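You operate a simulated robot arm through the tools that you are given. There is no shell and no other tool.

You run a simulated two-armed robot. Do the job below in one go: nothing can be reset, and whatever is moved stays where it is left.

## Task
The yellow deck bolt is too short: swap it for the blue one.
Fine: hang the yellow bolt in the bolt rest. Turn the new one with the tee key till a dark ring shows; more crushes the wood. Key back where it was; don't drop it. Set down upright: tee key.

Only the result counts: the job must be done as asked and must still hold three seconds after the hand-in. Knocking over, shifting, dropping, spilling or breaking anything else fails it.

## Robot
Two 7-joint arms with two-finger parallel grippers on one trunk that stands fixed in place. Base frame: the origin is at the foot of the trunk, x ahead of it, y to its left, z up. Lengths are in mm, angles in degrees, forces in N, time in s.
The left shoulder is at [50, 161, 1173], the right one opposite. With the tool pointing down near the work surface each hand reaches from about 200 to 680 mm from the base axis, measured 20 degrees to its own side. Payload 3.43 kg a hand.
The tool frame of a hand sits at the grasp point between the pads (the TCP): z along the fingers, y along the line on which they close. The tips reach 30 mm beyond it. Largest opening 94 mm; finger width 28, thickness 10; the body of the gripper, 50 by 96 mm, starts 55 mm behind the TCP.
Orientation is that of the tool frame in the base frame, as a unit quaternion [w, x, y, z]. With the fingers straight down and closing along the base's y, the tool's x points along the base's -x, its y along +y and its z along -z.

## Interface
- The arms move only by the tool send_rows. It takes "left_targets", "right_targets" or both (then of equal length, played together; a hand with none holds still); each is a list of rows, each a list of 3 entries, a list of its own where there are three numbers: the shift along the base's x, y, z in m, then the turn, a rotation vector about the base's x, y, z in degrees, then the closure, from 0 (fully open) to 1 (shut). In form: [[[dx, dy, dz], [rx, ry, rz], grip], ...]. A call has 1 to 20 rows; each row shifts and turns the commanded pose from where the row before left it. Rows are played at 5 a second. More than 50 mm and 8.6 degrees between two rows, or a gripper value outside its range, and nothing of the call is played. Where a pose cannot be reached the arm comes as near as it can. A force on the tool above 90 N (or 10 N above the force at the start of the call, whichever is more), or a blocked arm, ends the call early, and 0.2 s more pass. The fingers move at their own pace (about 45 mm/s each) and stop on an object; they squeeze with about 40 N. The grip force told is the motor's: it shows also when the fingers shut on nothing. Time passes only in rows, and 0.2 s behind the last, so rows that do not move let the fingers close. The reply holds the time, the measured pose of the TCP, the force on the tool along the base axes, the opening and the grip force, in the units named above and with some noise, with the torque about the TCP (base axes, N m) and any sound that the robot's microphone picked up, and new pictures: "show" is both (left out), scene, wrist or none (wrist: the cameras of the hands that moved).
- Cameras (640 x 400 px; columns grow to the right, rows downward): "scene" is now at [114.3, -54.1, 1331]; the picture's right is [-0.60, -0.80, 0.00], its down [-0.17, 0.12, -0.98] and it looks along [0.79, -0.58, -0.21] (base axes); focal length 214 px, centre (320, 200). "left" rides on the left gripper at [76, -14, -103] in its tool frame; the picture's right is [0.18, 0.98, 0.00], its down [-0.75, 0.14, -0.64] and it looks along [-0.63, 0.12, 0.77] (tool axes); focal length 243 px, centre (320, 200). "right" rides on the right gripper at [76, 14, -102] in its tool frame; the picture's right is [-0.18, 0.98, 0.00], its down [-0.75, -0.14, -0.64] and it looks along [-0.63, -0.12, 0.77] (tool axes); focal length 243 px, centre (320, 200). There is no depth. A picture from a camera that has moved, and an enlarged one, comes with that camera's place and axes in the base frame and with its lens.
- slide_trunk(by): slides the trunk up (or, below 0, down) by that many mm; the arms and the scene camera ride with it, the base frame stays. It gives what a move gives, with no picture.
- turn_head(pan, tilt): turns the head with the scene camera to pan (to the left, within 80 degrees either way) and tilt (down, from -29 to 69), counted from straight ahead of the robot. It gives what a move gives, and a new picture of the scene camera.
- close_up(camera, box): a new picture of the part [left, top, right, bottom] of that camera's present view, enlarged. No time passes.
- job_done(): hands the job in; it is judged then, once.

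Places have to be worked out from the pictures, the camera data and where the tool is seen. Open the grippers and draw the arms clear of the work before you hand the job in, unless the task says otherwise.

The tools are called after "Request:" as a command line: name --argument value ..., lists and objects as JSON in quotes. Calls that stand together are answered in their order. send_rows: Moves the arms, as the interface text tells. Its arguments: {"type":"object","properties":{"left_targets":{"type":"array"},"right_targets":{"type":"array"},"show":{"type":"string","enum":["both","scene","wrist","none"]}},"required":[]} The other tools are called the same way: slide_trunk (by) slides the trunk up or down; turn_head (pan, tilt) turns the head that bears the scene camera; close_up (camera, box) takes an enlarged picture of a part of a camera's view; job_done () hands the job in.

At the start:

```text
clock: 0.0
left_ee_pos: [344.5, -42.9, 1290.5]
left_tool_rot: [-0.001, -0.001, 1.0, -0.001]
left_wrist_force: [-0.3, -0.5, -0.1]
left_ft_torque: [0.01, -0.02, -0.02]
left_grip_width: 94.1
left_grasp_force: 0.1
right_ee_pos: [225.6, -340.9, 1316.6]
right_tool_rot: [0.0, 0.0, 1.0, 0.0]
right_wrist_force: [0.8, -0.2, 0.3]
right_ft_torque: [0.01, 0.01, 0.01]
right_grip_width: 94.3
right_grasp_force: 0.1
trunk travel left (down, up): [-200.0, 67.0]
head pan, tilt: [-36.6, 12.0]
```

scene: 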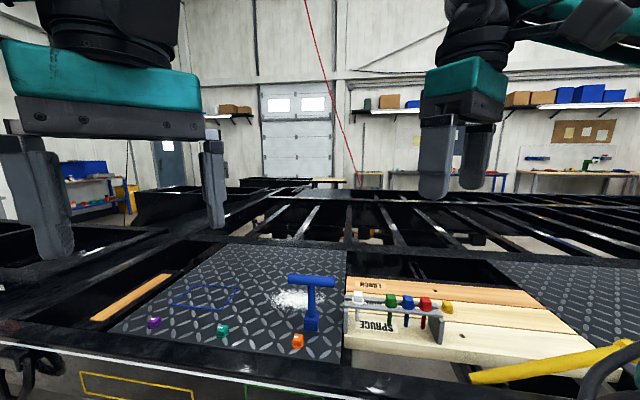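
right: 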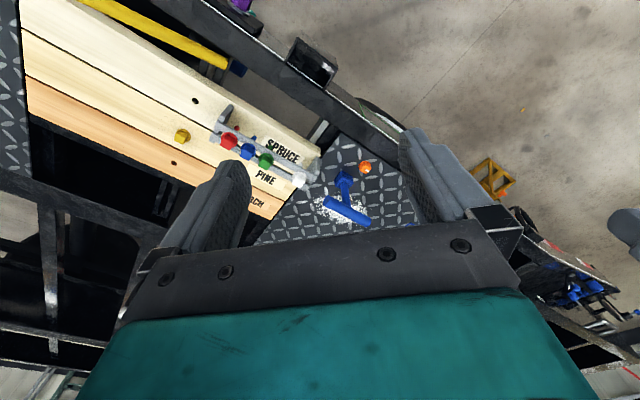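
left: 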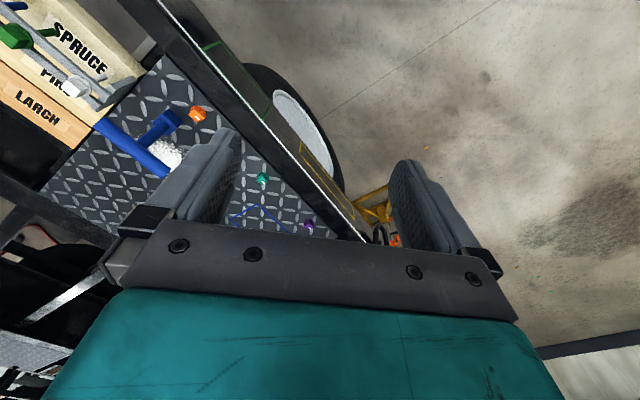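

I start by looking closer at the work area: tee key standing on the plate, bolt rest with coloured bolts, yellow bolt in the planks.

Request:
close_up --camera "scene" --box '[260, 250, 480, 387]'

Request:
close_up --camera "right" --box '[150, 80, 400, 236]'

Request:
close_up --camera "left" --box '[0, 0, 240, 150]'

Request:
turn_head --pan -36 --tilt 40

```text
2.91 times, centred on (370, 318) of scene
camera zoom: at [114.3, -54.1, 1331.0], right [-0.6, -0.8, 0.0], down [-0.17, 0.12, -0.98], along [0.79, -0.58, -0.21], focal length 624 px, centre (174, -145)
```

zoom: 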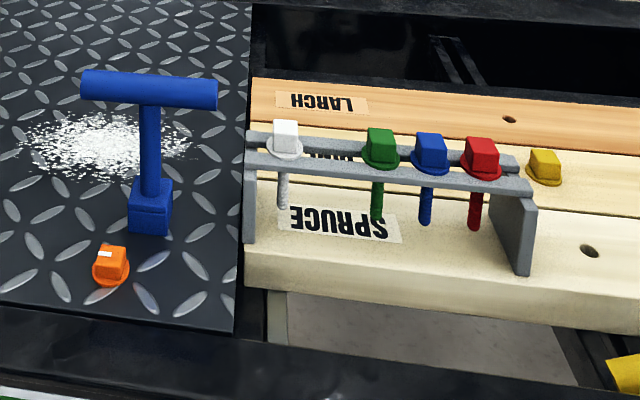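

```text
2.56 times, centred on (275, 158) of right
camera zoom: at [149.0, -327.0, 1418.8], right [0.18, 0.98, 0.0], down [0.75, -0.14, 0.64], along [0.63, -0.12, -0.77], focal length 621 px, centre (435, 308)
```

zoom: 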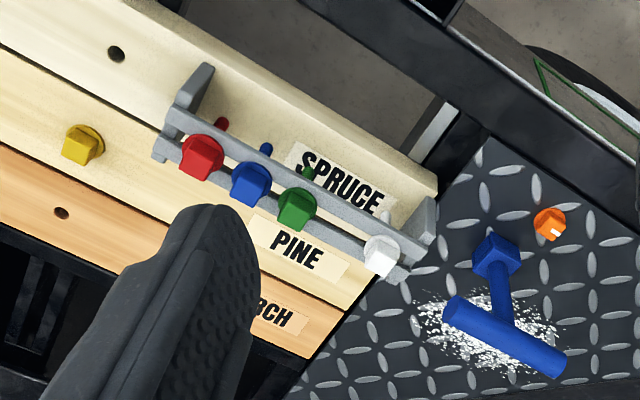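

```text
2.67 times, centred on (120, 75) of left
camera zoom: at [267.4, -55.8, 1393.0], right [-0.19, 0.98, 0.0], down [0.75, 0.14, 0.64], along [0.63, 0.12, -0.77], focal length 647 px, centre (853, 533)
```

zoom: 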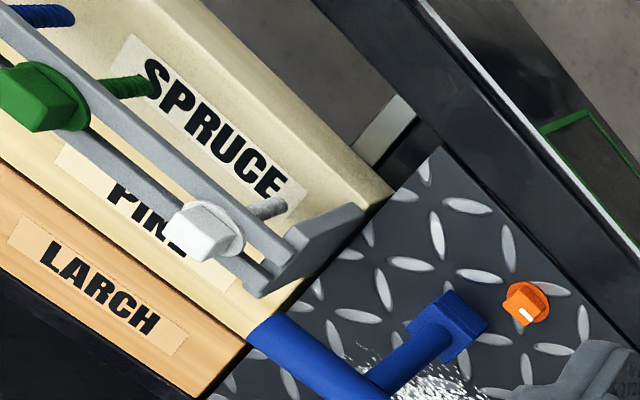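

```text
clock: 0.9
left_ee_pos: [345.7, -42.2, 1290.7]
left_tool_rot: [0.0, -0.001, 1.0, -0.002]
left_wrist_force: [-0.4, 0.3, 0.2]
left_ft_torque: [0.0, -0.01, 0.0]
left_grip_width: 94.0
left_grasp_force: 0.1
right_ee_pos: [227.1, -341.8, 1315.8]
right_tool_rot: [0.001, 0.0, 1.0, 0.0]
right_wrist_force: [0.1, -0.9, -0.2]
right_ft_torque: [-0.06, -0.01, 0.01]
right_grip_width: 94.1
right_grasp_force: 0.0
trunk travel left (down, up): [-200.0, 67.0]
head pan, tilt: [-36.0, 40.0]
camera scene: at [108.2, -48.6, 1286.7], right [-0.59, -0.81, 0.0], down [-0.52, 0.38, -0.77], along [0.62, -0.45, -0.64], focal length 214 px, centre (320, 200)
```

scene: 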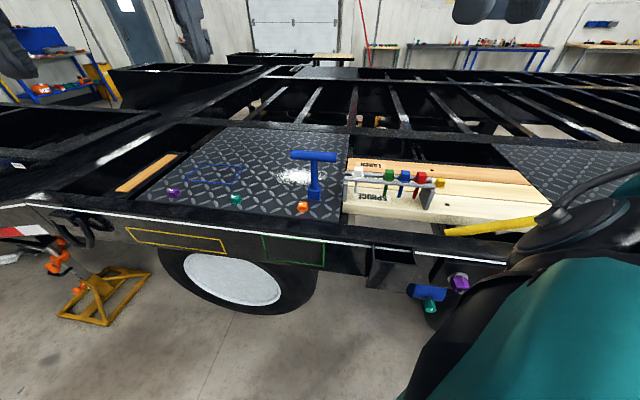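

Triangulating: tee-key bar at about (529,-333,1010), blue bolt about (373,-529,952), yellow bolt about (337,-690,886), with the planks running about 45° in the base frame. I turn the right hand by −46° and come a bit nearer for a better view of the rest.

Request:
send_rows --right_targets '[[[0.005, -0.01, -0.025], [0, 0, -7.67], 0], [[0.005, -0.01, -0.025], [0, 0, -7.67], 0], [[0.005, -0.01, -0.025], [0, 0, -7.67], 0], [[0.005, -0.01, -0.025], [0, 0, -7.67], 0], [[0.005, -0.01, -0.025], [0, 0, -7.67], 0], [[0.005, -0.01, -0.025], [0, 0, -7.67], 0]]' --show "both"

Request:
turn_head --pan -50 --tilt 32

```text
clock: 2.3
left_ee_pos: [344.0, -42.7, 1290.7]
left_tool_rot: [0.001, -0.001, 1.0, -0.001]
left_wrist_force: [-0.1, -0.4, -0.3]
left_ft_torque: [0.02, -0.05, 0.0]
left_grip_width: 94.0
left_grasp_force: 0.0
right_ee_pos: [254.6, -401.7, 1165.7]
right_tool_rot: [0.001, 0.391, 0.92, 0.0]
right_wrist_force: [-0.6, 0.1, -0.7]
right_ft_torque: [0.0, 0.0, 0.01]
right_grip_width: 94.2
right_grasp_force: 0.0
trunk travel left (down, up): [-200.0, 67.0]
head pan, tilt: [-36.0, 40.0]
camera scene: at [108.1, -48.7, 1286.6], right [-0.59, -0.81, 0.0], down [-0.52, 0.38, -0.77], along [0.62, -0.45, -0.64], focal length 214 px, centre (320, 200)
camera right: at [211.9, -336.8, 1269.0], right [0.84, 0.55, 0.0], down [0.42, -0.64, 0.64], along [0.35, -0.54, -0.77], focal length 243 px, centre (320, 200)
```

scene: 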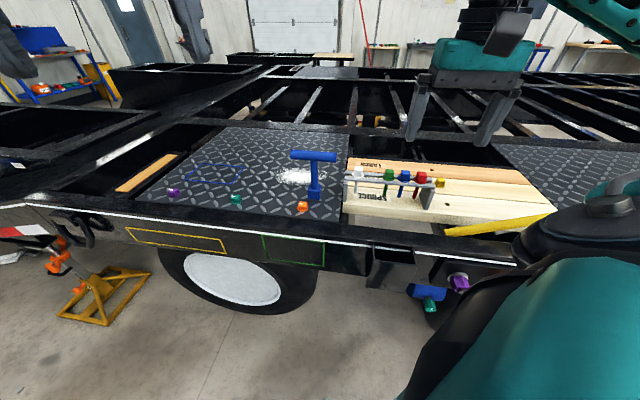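
right: 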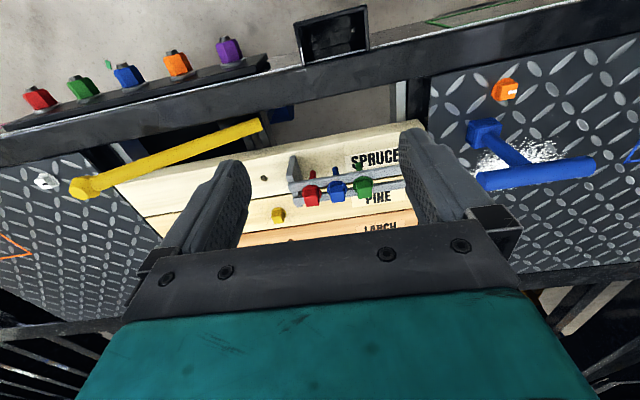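

```text
clock: 3.1
left_ee_pos: [343.3, -42.4, 1290.7]
left_tool_rot: [0.001, 0.0, 1.0, -0.002]
left_wrist_force: [0.0, 0.5, 1.2]
left_ft_torque: [-0.01, 0.0, 0.0]
left_grip_width: 94.2
left_grasp_force: 0.1
right_ee_pos: [254.8, -401.6, 1165.6]
right_tool_rot: [0.001, 0.391, 0.921, -0.001]
right_wrist_force: [0.1, -0.3, -1.5]
right_ft_torque: [0.0, -0.01, 0.02]
right_grip_width: 93.5
right_grasp_force: 0.1
trunk travel left (down, up): [-200.0, 67.0]
head pan, tilt: [-50.0, 32.0]
camera scene: at [97.0, -67.2, 1298.8], right [-0.77, -0.64, 0.0], down [-0.34, 0.41, -0.85], along [0.55, -0.65, -0.53], focal length 214 px, centre (320, 200)
```

scene: 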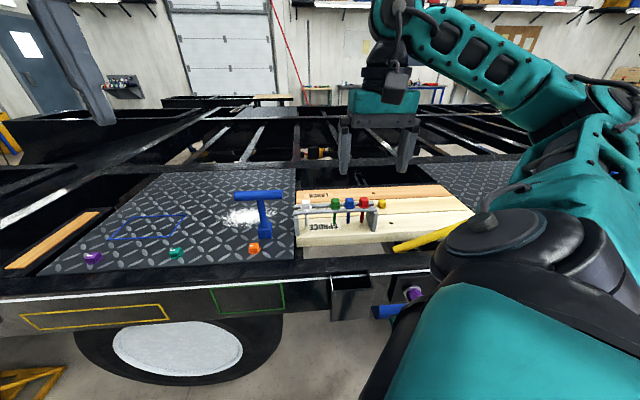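

The hand turns cleanly. I take close-ups of the rest, yellow bolt, key and the other coloured things.

Request:
close_up --camera "right" --box '[240, 140, 430, 259]'

Request:
close_up --camera "right" --box '[0, 0, 300, 187]'

Request:
close_up --camera "right" --box '[430, 50, 640, 181]'

Request:
close_up --camera "scene" --box '[280, 170, 420, 258]'

```text
3.36 times, centred on (335, 200) of right
camera zoom: at [211.7, -336.9, 1269.3], right [0.83, 0.55, 0.0], down [0.42, -0.64, 0.64], along [0.35, -0.54, -0.77], focal length 816 px, centre (270, 202)
```

zoom: 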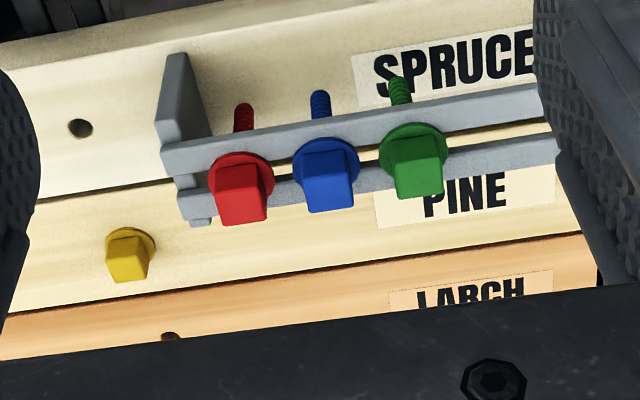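

```text
2.13 times, centred on (150, 94) of right
camera zoom: at [211.7, -336.9, 1269.3], right [0.83, 0.55, 0.0], down [0.42, -0.64, 0.64], along [0.35, -0.54, -0.77], focal length 518 px, centre (683, 427)
```

zoom: 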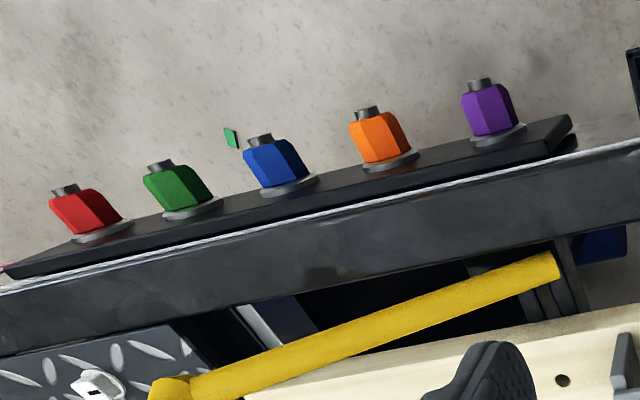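

```text
3.05 times, centred on (535, 116) of right
camera zoom: at [211.7, -336.9, 1269.3], right [0.83, 0.55, 0.0], down [0.42, -0.64, 0.64], along [0.35, -0.54, -0.77], focal length 739 px, centre (-335, 458)
```

zoom: 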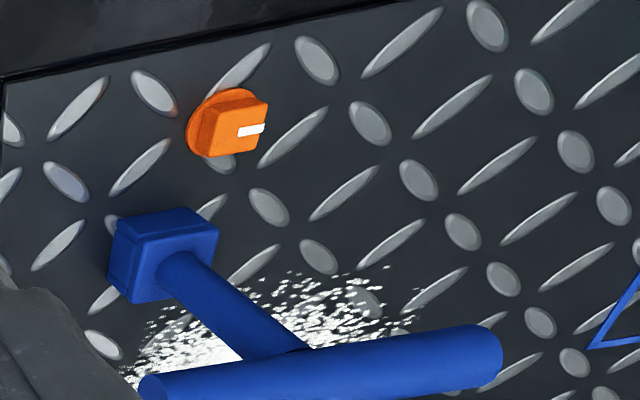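

```text
4.55 times, centred on (350, 214) of scene
camera zoom: at [97.0, -67.2, 1298.8], right [-0.77, -0.64, 0.0], down [-0.34, 0.41, -0.85], along [0.55, -0.65, -0.53], focal length 975 px, centre (184, 136)
```

zoom: 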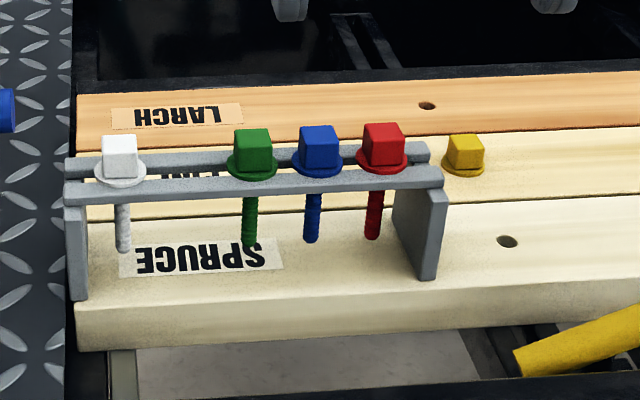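

Refined estimates: blue flange (367,-522,950), red (337,-551), green (398,-493), i.e. a 42 mm pitch along 45°, and yellow flange at about (341,-703,867). I now zoom tight on the heads to find their yaw.

Request:
close_up --camera "right" --box '[260, 195, 300, 220]'

Request:
close_up --camera "right" --box '[312, 165, 360, 207]'

Request:
close_up --camera "scene" --box '[365, 190, 397, 210]'

Request:
close_up --camera "scene" --box '[325, 190, 385, 228]'

Request:
close_up --camera "scene" --box '[220, 180, 300, 255]'

```text
16.00 times, centred on (280, 208) of right
camera zoom: at [211.7, -336.9, 1269.3], right [0.83, 0.55, 0.0], down [0.42, -0.64, 0.64], along [0.35, -0.54, -0.77], focal length 3882 px, centre (960, 80)
```

zoom: 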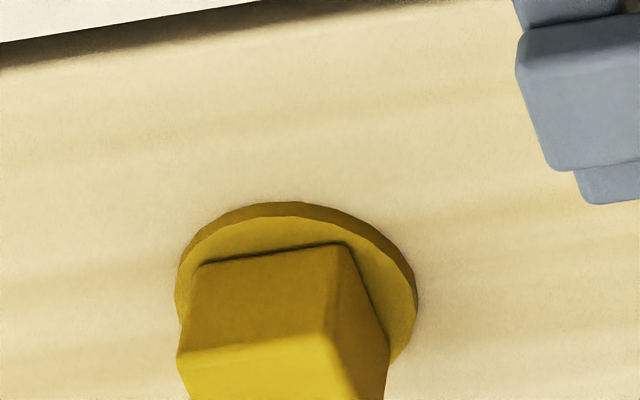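

```text
9.52 times, centred on (336, 186) of right
camera zoom: at [211.7, -336.9, 1269.3], right [0.83, 0.55, 0.0], down [0.42, -0.64, 0.64], along [0.35, -0.54, -0.77], focal length 2311 px, centre (168, 333)
```

zoom: 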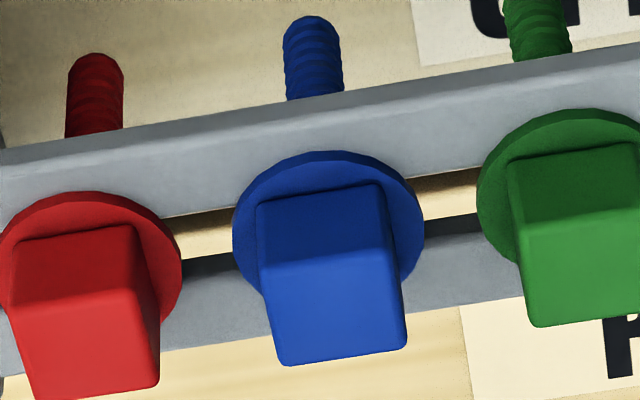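

```text
16.00 times, centred on (381, 200) of scene
camera zoom: at [97.0, -67.2, 1298.8], right [-0.77, -0.64, 0.0], down [-0.34, 0.41, -0.85], along [0.55, -0.65, -0.53], focal length 3432 px, centre (-656, 200)
```

zoom: 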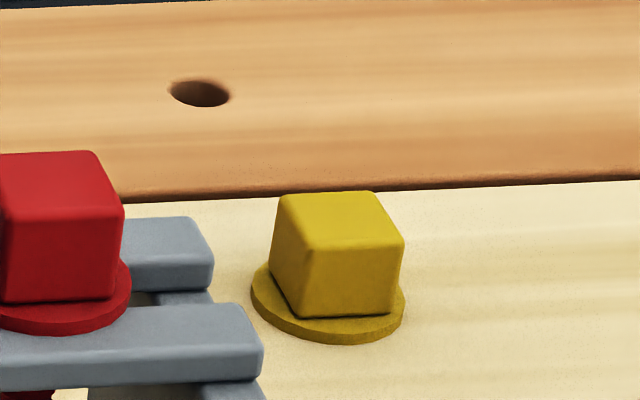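

```text
10.53 times, centred on (355, 209) of scene
camera zoom: at [97.0, -67.2, 1298.8], right [-0.77, -0.64, 0.0], down [-0.34, 0.41, -0.85], along [0.55, -0.65, -0.53], focal length 2258 px, centre (-48, 105)
```

zoom: 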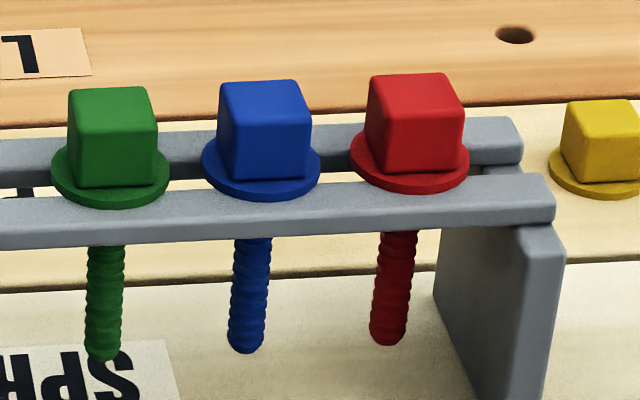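

```text
5.33 times, centred on (260, 218) of scene
camera zoom: at [97.0, -67.2, 1298.8], right [-0.77, -0.64, 0.0], down [-0.34, 0.41, -0.85], along [0.55, -0.65, -0.53], focal length 1144 px, centre (640, 107)
```

zoom: 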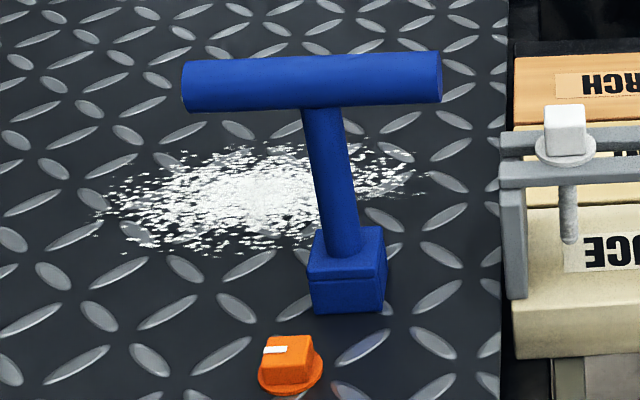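

All heads are square (about 21 mm) and aligned with the planks at 45°. Now I test the reach over the yellow bolt (≈(341,-703)) at a safe height, z≈1060.

Request:
send_rows --right_targets '[[[0.0123, -0.043, 0], [0, 0, 0.14], 0], [[0.0123, -0.043, 0], [0, 0, 0.14], 0], [[0.0123, -0.043, 0], [0, 0, 0.14], 0], [[0.0123, -0.043, -0.02], [0, 0, 0.14], 0], [[0.0123, -0.043, -0.02], [0, 0, 0.14], 0], [[0.0123, -0.043, -0.02], [0, 0, 0.14], 0], [[0.0123, -0.043, -0.02], [0, 0, 0.14], 0], [[0, 0, -0.025], [0, 0, 0], 0]]' --show "both"

```text
clock: 4.9
left_ee_pos: [344.4, -41.3, 1291.1]
left_tool_rot: [0.001, 0.0, 1.0, -0.001]
left_wrist_force: [0.4, -1.0, 0.3]
left_ft_torque: [-0.02, -0.03, -0.01]
left_grip_width: 94.0
left_grasp_force: 0.1
right_ee_pos: [342.8, -702.5, 1060.1]
right_tool_rot: [0.002, 0.382, 0.924, 0.0]
right_wrist_force: [-0.7, 0.6, -0.1]
right_ft_torque: [0.02, -0.02, -0.03]
right_grip_width: 94.0
right_grasp_force: 0.0
trunk travel left (down, up): [-200.0, 67.0]
head pan, tilt: [-50.0, 32.0]
camera scene: at [96.5, -67.1, 1298.9], right [-0.77, -0.64, 0.0], down [-0.34, 0.41, -0.85], along [0.55, -0.65, -0.53], focal length 214 px, centre (320, 200)
camera right: at [298.0, -638.4, 1163.4], right [0.82, 0.57, 0.0], down [0.43, -0.63, 0.64], along [0.37, -0.53, -0.77], focal length 243 px, centre (320, 200)
```

scene: 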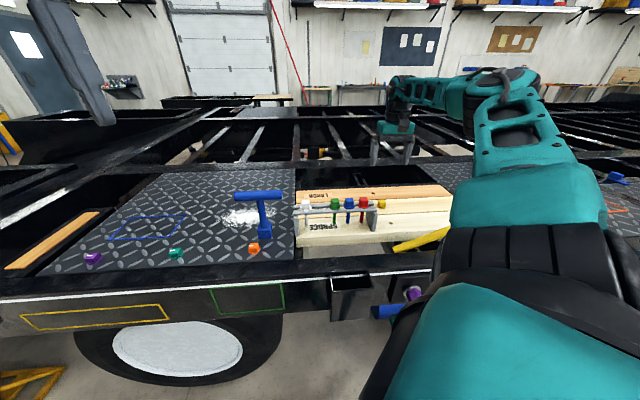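
right: 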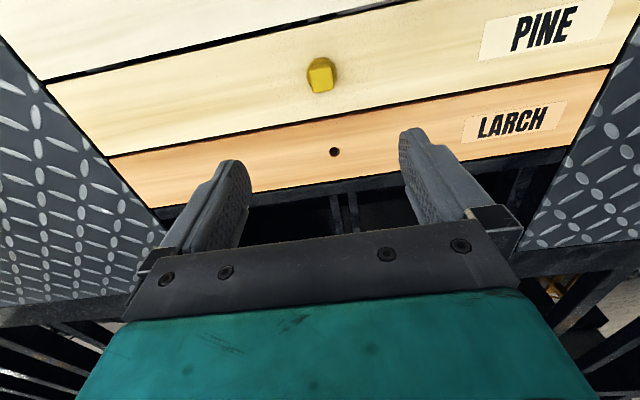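

Reached precisely. Close-up of the yellow bolt from here to refine its place.

Request:
close_up --camera "right" --box '[280, 40, 360, 90]'

Request:
close_up --camera "right" --box '[300, 50, 340, 100]'

```text
8.00 times, centred on (320, 65) of right
camera zoom: at [298.0, -638.4, 1163.4], right [0.82, 0.57, 0.0], down [0.43, -0.63, 0.64], along [0.37, -0.53, -0.77], focal length 1941 px, centre (320, 1280)
```

zoom: 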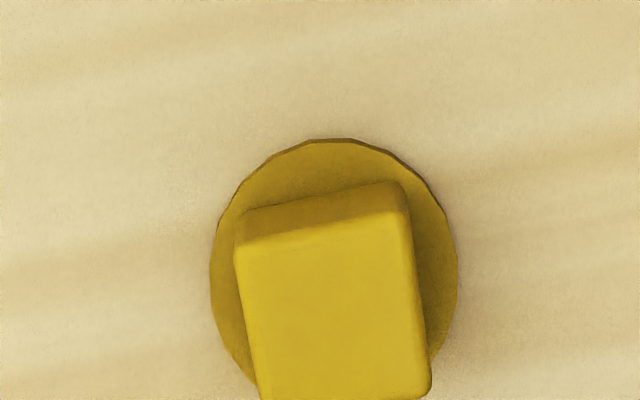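

```text
8.00 times, centred on (320, 75) of right
camera zoom: at [298.0, -638.4, 1163.4], right [0.82, 0.57, 0.0], down [0.43, -0.63, 0.64], along [0.37, -0.53, -0.77], focal length 1941 px, centre (320, 1200)
```

zoom: 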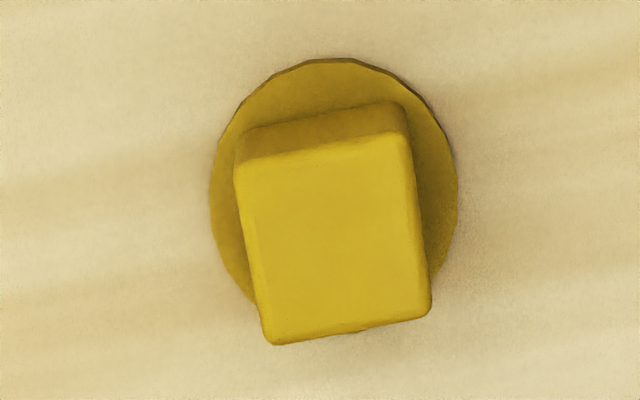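

Combining the views: yellow head top centre is (336,-690.5), z top ≈898, flange ≈877, yaw 45°. I descend around the head with the fingers partly open, stopping at TCP z≈915.

Request:
send_rows --right_targets '[[[-0.0066, 0.012, -0.035], [0, 0, 0], 0.4], [[0, 0, -0.04], [0, 0, 0], 0.4], [[0, 0, -0.035], [0, 0, 0], 0.4], [[0, 0, -0.025], [0, 0, 0], 0.4], [[0, 0, -0.01], [0, 0, 0], 0.4]]' --show "both"

Request:
close_up --camera "right" --box '[220, 80, 420, 205]'

Request:
close_up --camera "scene" --box '[350, 165, 420, 225]'

```text
clock: 6.1
left_ee_pos: [344.9, -42.6, 1291.4]
left_tool_rot: [0.001, -0.001, 1.0, -0.002]
left_wrist_force: [-0.2, 0.5, 0.3]
left_ft_torque: [0.0, 0.0, -0.03]
left_grip_width: 94.1
left_grasp_force: 0.0
right_ee_pos: [337.0, -691.0, 914.9]
right_tool_rot: [0.001, 0.383, 0.924, 0.0]
right_wrist_force: [-0.7, -0.8, -1.0]
right_ft_torque: [0.0, -0.01, 0.0]
right_grip_width: 56.4
right_grasp_force: 0.0
trunk travel left (down, up): [-200.0, 67.0]
head pan, tilt: [-50.0, 32.0]
camera scene: at [97.0, -67.3, 1298.8], right [-0.77, -0.64, 0.0], down [-0.34, 0.41, -0.85], along [0.55, -0.65, -0.53], focal length 214 px, centre (320, 200)
camera right: at [292.1, -626.4, 1017.2], right [0.83, 0.56, 0.0], down [0.43, -0.63, 0.64], along [0.36, -0.53, -0.77], focal length 243 px, centre (320, 200)
```

scene: 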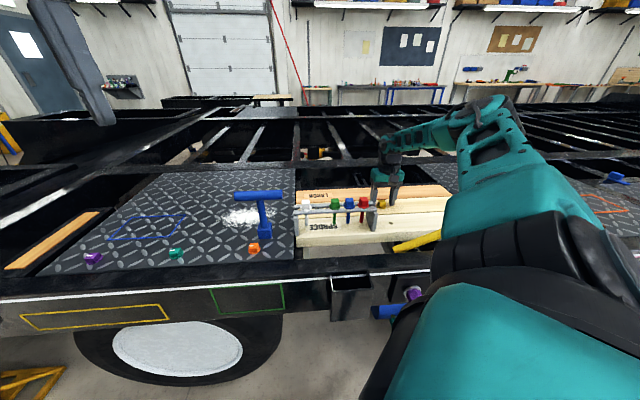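
right: 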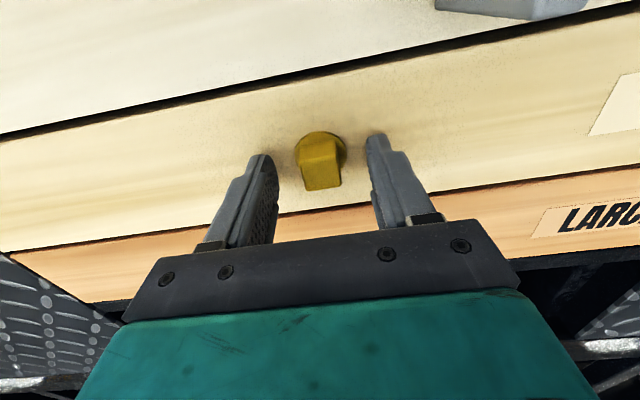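

```text
3.20 times, centred on (320, 142) of right
camera zoom: at [292.1, -626.4, 1017.2], right [0.83, 0.56, 0.0], down [0.43, -0.63, 0.64], along [0.36, -0.53, -0.77], focal length 776 px, centre (320, 384)
```

zoom: 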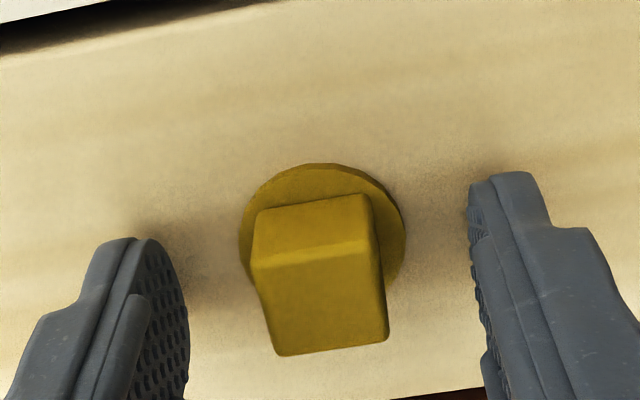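

```text
6.67 times, centred on (385, 195) of scene
camera zoom: at [97.0, -67.3, 1298.8], right [-0.77, -0.64, 0.0], down [-0.34, 0.41, -0.85], along [0.55, -0.65, -0.53], focal length 1430 px, centre (-113, 233)
```

zoom: 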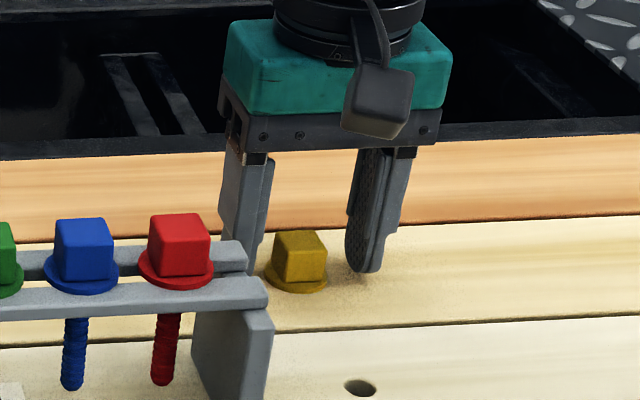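

The fingers straddle the head squarely (offset under 2 mm). I lower 4 mm and close on the head.

Request:
send_rows --right_targets '[[[0.0005, -0.001, -0.004], [0, 0, 0], 0.4], [[0, 0, 0], [0, 0, 0], 0.7], [[0, 0, 0], [0, 0, 0], 0.9], [[0, 0, 0], [0, 0, 0], 0.9], [[0, 0, 0], [0, 0, 0], 0.9]]' --show "wrist"

```text
clock: 7.3
left_ee_pos: [345.3, -42.3, 1290.1]
left_tool_rot: [0.0, -0.001, 1.0, -0.001]
left_wrist_force: [0.0, -0.4, 0.4]
left_ft_torque: [0.0, -0.03, 0.01]
left_grip_width: 94.0
left_grasp_force: 0.0
right_ee_pos: [337.4, -691.9, 911.4]
right_tool_rot: [0.0, 0.383, 0.924, 0.0]
right_wrist_force: [0.2, -0.5, 0.3]
right_ft_torque: [-0.02, -0.02, 0.0]
right_grip_width: 31.4
right_grasp_force: 40.1
trunk travel left (down, up): [-200.0, 67.0]
head pan, tilt: [-50.0, 32.0]
camera right: at [292.2, -627.4, 1014.0], right [0.83, 0.56, 0.0], down [0.43, -0.63, 0.64], along [0.36, -0.53, -0.77], focal length 243 px, centre (320, 200)
```

right: 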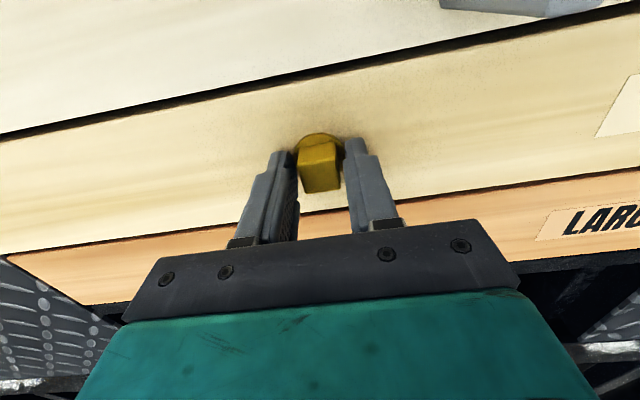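

Grip stopped at 31.4 mm, wider than the 21 mm head, so it may be on the flange. I look closely.

Request:
close_up --camera "right" --box '[260, 120, 380, 195]'

Request:
close_up --camera "scene" --box '[365, 180, 405, 215]'

```text
5.33 times, centred on (320, 158) of right
camera zoom: at [292.2, -627.4, 1014.0], right [0.83, 0.56, 0.0], down [0.43, -0.63, 0.64], along [0.36, -0.53, -0.77], focal length 1294 px, centre (320, 427)
```

zoom: 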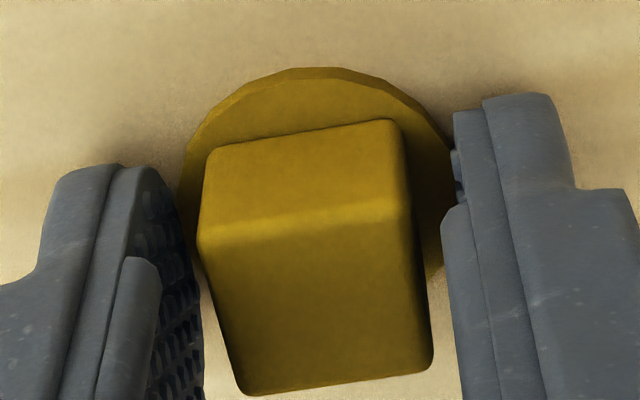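

```text
11.43 times, centred on (385, 198) of scene
camera zoom: at [97.0, -67.3, 1298.8], right [-0.77, -0.64, 0.0], down [-0.34, 0.41, -0.85], along [0.55, -0.65, -0.53], focal length 2451 px, centre (-423, 229)
```

zoom: 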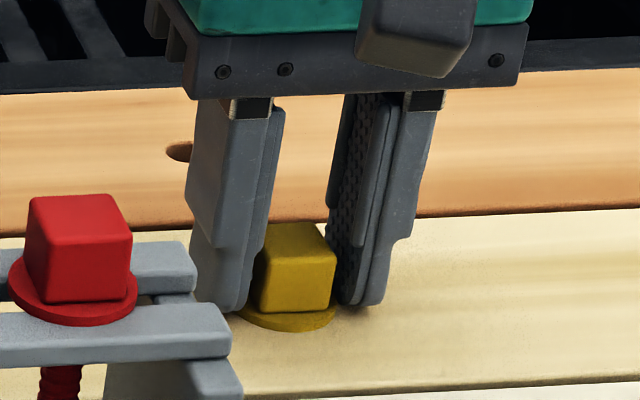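

It clamps the flange, so the flange top is above 881. I open, rise 7 mm and close again on the square head.

Request:
send_rows --right_targets '[[[0, 0, 0], [0, 0, 0], 0.5], [[0, 0, 0.004], [0, 0, 0], 0.5], [[0, 0, 0.003], [0, 0, 0], 0.5], [[0, 0, 0], [0, 0, 0], 0.7], [[0, 0, 0], [0, 0, 0], 0.9], [[0, 0, 0], [0, 0, 0], 0.9], [[0, 0, 0], [0, 0, 0], 0.9]]' --show "none"

Request:
close_up --camera "right" --box '[260, 120, 380, 195]'

Request:
close_up --camera "scene" --box '[365, 180, 405, 215]'

```text
clock: 8.9
left_ee_pos: [344.7, -42.5, 1290.1]
left_tool_rot: [0.0, -0.001, 1.0, 0.0]
left_wrist_force: [0.3, 0.4, -0.2]
left_ft_torque: [0.02, -0.02, 0.0]
left_grip_width: 94.0
left_grasp_force: 0.1
right_ee_pos: [337.0, -691.4, 918.4]
right_tool_rot: [0.0, 0.383, 0.924, 0.001]
right_wrist_force: [0.3, -1.2, 1.0]
right_ft_torque: [-0.01, 0.05, -0.02]
right_grip_width: 21.1
right_grasp_force: 40.2
trunk travel left (down, up): [-200.0, 67.0]
head pan, tilt: [-50.0, 32.0]
```

```text
5.33 times, centred on (320, 158) of right
camera zoom: at [292.4, -626.8, 1021.5], right [0.83, 0.56, 0.0], down [0.43, -0.63, 0.64], along [0.36, -0.53, -0.77], focal length 1294 px, centre (320, 427)
```

zoom: 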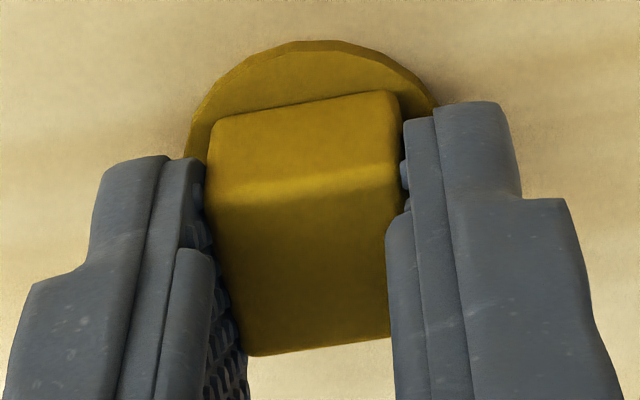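

```text
11.43 times, centred on (385, 198) of scene
camera zoom: at [96.9, -67.2, 1298.9], right [-0.77, -0.64, 0.0], down [-0.34, 0.41, -0.85], along [0.55, -0.65, -0.53], focal length 2451 px, centre (-423, 229)
```

zoom: 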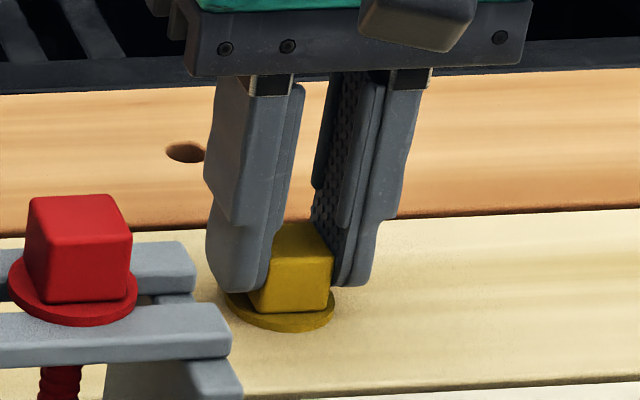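

The head is gripped (21.1 mm) with no side load. I try a gentle 2 mm lift to see whether the bolt is threaded or loose.

Request:
send_rows --right_targets '[[[0, 0, 0.001], [0, 0, 0], 0.9], [[0, 0, 0.001], [0, 0, 0], 0.9], [[0, 0, 0], [0, 0, 0], 0.9]]' --show "none"

Request:
close_up --camera "scene" --box '[365, 180, 405, 215]'

```text
clock: 9.7
left_ee_pos: [344.8, -41.9, 1290.2]
left_tool_rot: [0.0, -0.001, 1.0, -0.001]
left_wrist_force: [1.5, 0.7, -0.2]
left_ft_torque: [-0.02, -0.02, 0.0]
left_grip_width: 94.2
left_grasp_force: 0.2
right_ee_pos: [336.4, -691.9, 920.2]
right_tool_rot: [0.0, 0.383, 0.924, 0.0]
right_wrist_force: [0.3, 0.1, 0.7]
right_ft_torque: [0.01, 0.01, 0.0]
right_grip_width: 21.0
right_grasp_force: 39.7
trunk travel left (down, up): [-200.0, 67.0]
head pan, tilt: [-50.0, 32.0]
```

```text
11.43 times, centred on (385, 198) of scene
camera zoom: at [97.0, -67.3, 1298.8], right [-0.77, -0.64, 0.0], down [-0.34, 0.41, -0.85], along [0.55, -0.65, -0.53], focal length 2451 px, centre (-423, 229)
```

zoom: 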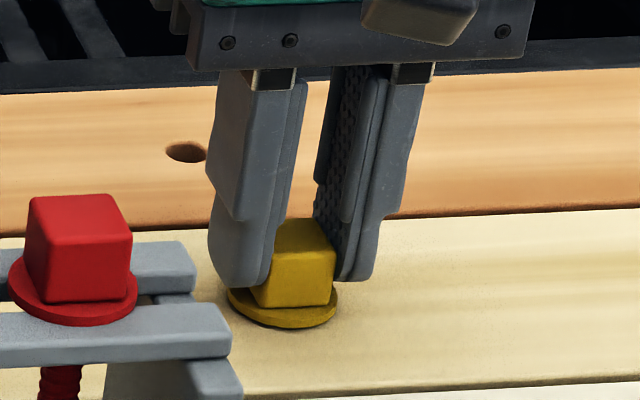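

It lifts with no resistance — the yellow bolt sits loose. I raise it straight up well clear and look at its length and the hole.

Request:
send_rows --right_targets '[[[0, 0, 0.02], [0, 0, 0], 0.9], [[0, 0, 0.03], [0, 0, 0], 0.9], [[0, 0, 0.04], [0, 0, 0], 0.9], [[0, 0, 0.04], [0, 0, 0], 0.9], [[0, 0, 0.04], [0, 0, 0], 0.9], [[0, 0, 0.03], [0, 0, 0], 0.9]]' --show "both"

Request:
close_up --camera "scene" --box '[340, 120, 420, 220]'

Request:
close_up --camera "right" --box '[240, 60, 400, 195]'

```text
clock: 11.1
left_ee_pos: [344.8, -42.6, 1291.6]
left_tool_rot: [-0.001, -0.001, 1.0, -0.001]
left_wrist_force: [0.7, 0.0, 0.3]
left_ft_torque: [0.0, 0.0, 0.01]
left_grip_width: 93.9
left_grasp_force: 0.0
right_ee_pos: [336.0, -690.4, 1122.4]
right_tool_rot: [0.0, 0.383, 0.924, 0.0]
right_wrist_force: [-0.8, -0.1, -1.5]
right_ft_torque: [0.01, 0.0, -0.02]
right_grip_width: 20.8
right_grasp_force: 40.0
trunk travel left (down, up): [-200.0, 67.0]
head pan, tilt: [-50.0, 32.0]
camera scene: at [97.0, -67.0, 1298.8], right [-0.77, -0.64, 0.0], down [-0.34, 0.41, -0.85], along [0.55, -0.65, -0.53], focal length 214 px, centre (320, 200)
camera right: at [291.3, -626.4, 1225.5], right [0.83, 0.56, 0.0], down [0.43, -0.63, 0.64], along [0.36, -0.53, -0.77], focal length 243 px, centre (320, 200)
```

scene: 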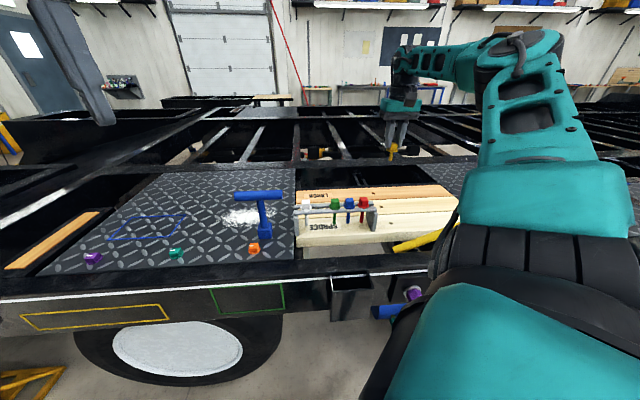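
right: 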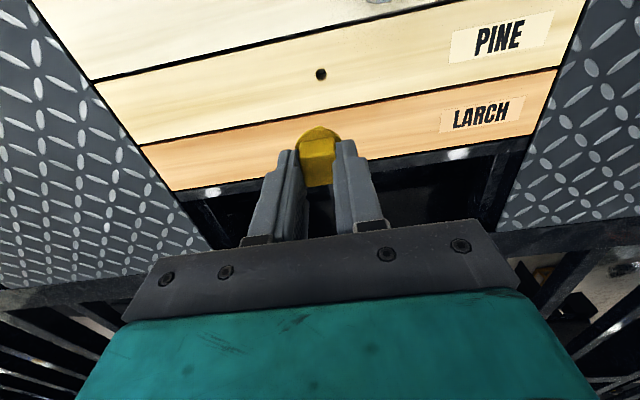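

```text
4.00 times, centred on (380, 170) of scene
camera zoom: at [97.0, -67.0, 1298.8], right [-0.77, -0.64, 0.0], down [-0.34, 0.41, -0.85], along [0.55, -0.65, -0.53], focal length 858 px, centre (80, 320)
```

zoom: 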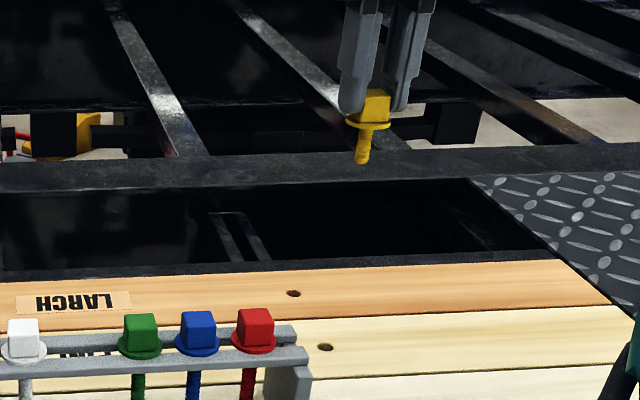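

```text
2.96 times, centred on (320, 128) of right
camera zoom: at [291.3, -626.4, 1225.5], right [0.83, 0.56, 0.0], down [0.43, -0.63, 0.64], along [0.36, -0.53, -0.77], focal length 719 px, centre (320, 415)
```

zoom: 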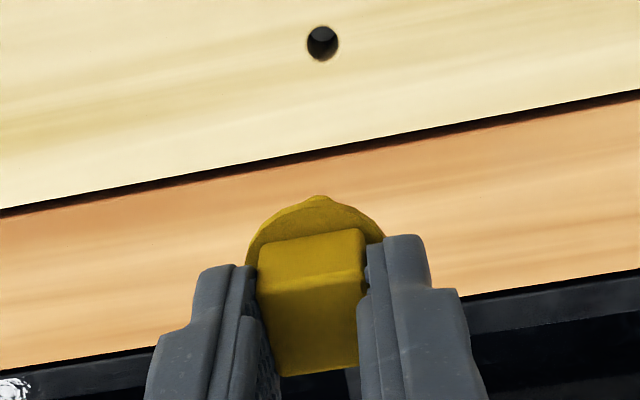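

The yellow bolt has a ~35 mm shank; the hole is at about (336,-690). I carry it high toward the empty slot near (428,-464) while turning the hand +90° so the fingers close across the rails.

Request:
send_rows --right_targets '[[[0.0084, 0.0205, 0], [0, 0, 8.2], 0.9], [[0.0084, 0.0205, 0], [0, 0, 8.2], 0.9], [[0.0084, 0.0205, 0], [0, 0, 8.2], 0.9], [[0.0084, 0.0205, 0], [0, 0, 8.2], 0.9], [[0.0084, 0.0205, 0], [0, 0, 8.2], 0.9], [[0.0084, 0.0205, 0], [0, 0, 8.2], 0.9], [[0.0084, 0.0205, 0], [0, 0, 8.2], 0.9], [[0.0084, 0.0205, 0], [0, 0, 8.2], 0.9], [[0.0084, 0.0205, 0], [0, 0, 8.2], 0.9], [[0.0084, 0.0205, 0], [0, 0, 8.2], 0.9], [[0.0084, 0.0205, 0], [0, 0, 8.0], 0.9]]' --show "both"

Request:
close_up --camera "scene" --box '[280, 110, 400, 250]'

Request:
close_up --camera "right" --box '[220, 40, 420, 195]'

```text
clock: 13.5
left_ee_pos: [344.6, -41.7, 1290.2]
left_tool_rot: [0.0, -0.001, 1.0, -0.001]
left_wrist_force: [0.1, -0.2, -0.5]
left_ft_torque: [-0.03, 0.0, 0.01]
left_grip_width: 93.9
left_grasp_force: 0.0
right_ee_pos: [367.5, -282.0, 1121.1]
right_tool_rot: [0.0, -0.382, 0.924, 0.0]
right_wrist_force: [0.1, 0.5, -0.8]
right_ft_torque: [-0.01, 0.01, -0.03]
right_grip_width: 21.0
right_grasp_force: 39.9
right hand out of reach, approached as far as the arm can: row 2, 3, 4, 5, 6, 7, 8, 9, 10, 11
trunk travel left (down, up): [-200.0, 67.0]
head pan, tilt: [-50.0, 32.0]
camera scene: at [97.1, -66.8, 1298.8], right [-0.77, -0.64, 0.0], down [-0.34, 0.41, -0.85], along [0.55, -0.65, -0.53], focal length 214 px, centre (320, 200)
camera right: at [302.2, -325.6, 1223.7], right [-0.56, 0.83, 0.0], down [0.63, 0.43, 0.64], along [0.53, 0.36, -0.77], focal length 243 px, centre (320, 200)
```

scene: 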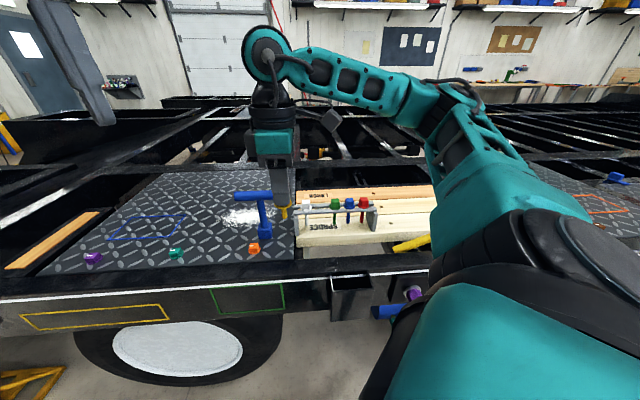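
right: 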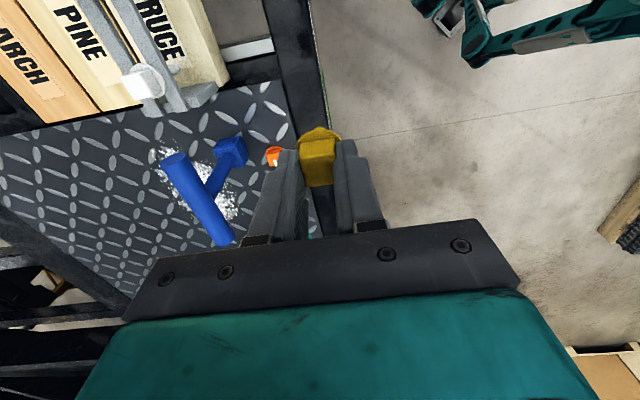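

```text
2.86 times, centred on (340, 180) of scene
camera zoom: at [97.1, -66.8, 1298.8], right [-0.77, -0.64, 0.0], down [-0.34, 0.41, -0.85], along [0.55, -0.65, -0.53], focal length 613 px, centre (263, 257)
```

zoom: 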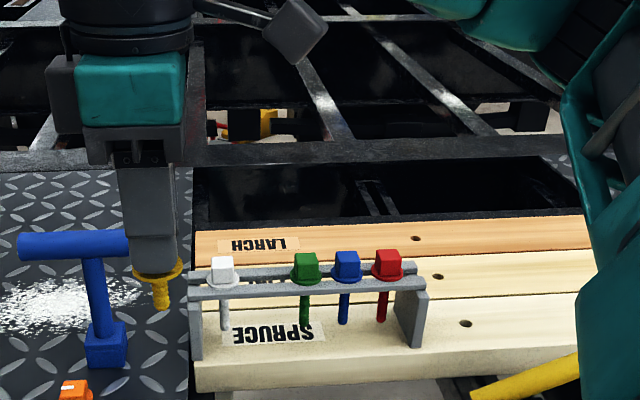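

```text
2.58 times, centred on (320, 118) of right
camera zoom: at [302.2, -325.6, 1223.7], right [-0.56, 0.83, 0.0], down [0.63, 0.43, 0.64], along [0.53, 0.36, -0.77], focal length 626 px, centre (320, 413)
```

zoom: 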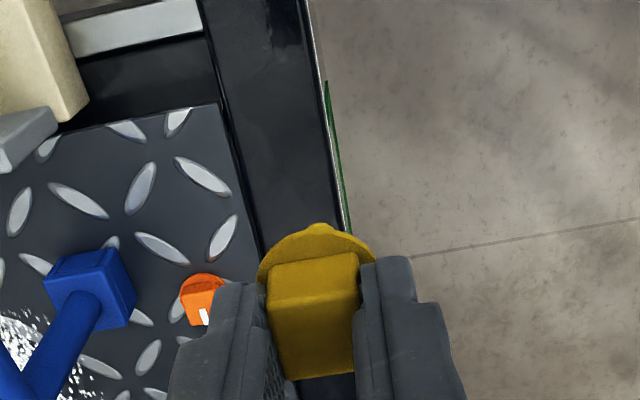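

Yaw +45° is out of the wrist's reach here (the arm fell back to (367,-282)). I turn back by −90° to the natural yaw without shifting, and see where the commanded pose sits.

Request:
send_rows --right_targets '[[[0, 0, 0], [0, 0, -8.2], 0.9], [[0, 0, 0], [0, 0, -8.2], 0.9], [[0, 0, 0], [0, 0, -8.2], 0.9], [[0, 0, 0], [0, 0, -8.2], 0.9], [[0, 0, 0], [0, 0, -8.2], 0.9], [[0, 0, 0], [0, 0, -8.2], 0.9], [[0, 0, 0], [0, 0, -8.2], 0.9], [[0, 0, 0], [0, 0, -8.2], 0.9], [[0, 0, 0], [0, 0, -8.2], 0.9], [[0, 0, 0], [0, 0, -8.2], 0.9], [[0, 0, 0], [0, 0, -8.0], 0.9]]' --show "both"

```text
clock: 15.9
left_ee_pos: [344.9, -41.7, 1290.0]
left_tool_rot: [0.0, -0.001, 1.0, -0.001]
left_wrist_force: [-0.2, -0.1, 0.1]
left_ft_torque: [0.02, -0.01, 0.02]
left_grip_width: 94.1
left_grasp_force: 0.1
right_ee_pos: [367.1, -283.6, 1120.4]
right_tool_rot: [0.0, 0.385, 0.923, 0.0]
right_wrist_force: [0.3, -0.2, 0.0]
right_ft_torque: [-0.02, 0.02, -0.02]
right_grip_width: 21.0
right_grasp_force: 39.7
trunk travel left (down, up): [-200.0, 67.0]
head pan, tilt: [-50.0, 32.0]
camera scene: at [97.0, -67.2, 1298.8], right [-0.77, -0.64, 0.0], down [-0.34, 0.41, -0.85], along [0.55, -0.65, -0.53], focal length 214 px, centre (320, 200)
camera right: at [323.2, -217.9, 1224.1], right [0.83, 0.56, 0.0], down [0.43, -0.63, 0.64], along [0.36, -0.53, -0.77], focal length 243 px, centre (320, 200)
```

scene: 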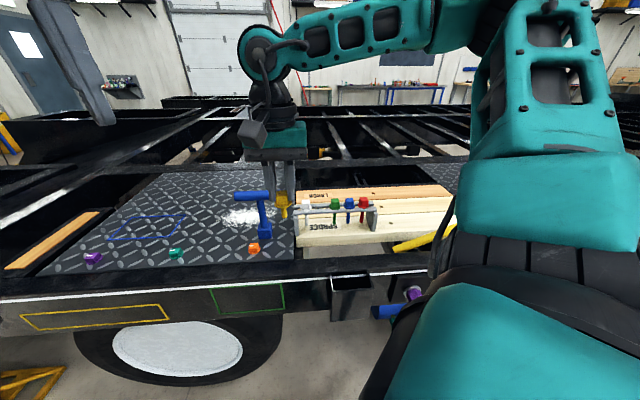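
right: 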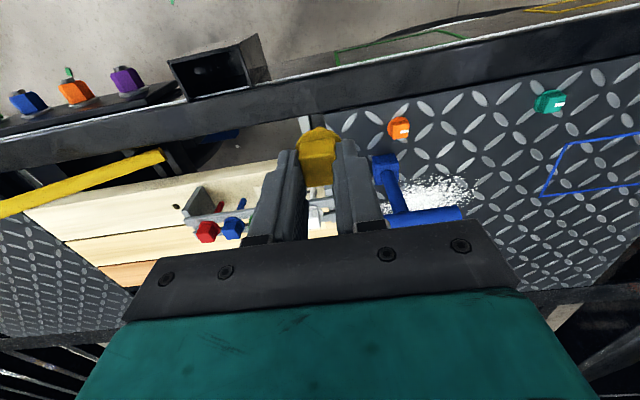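

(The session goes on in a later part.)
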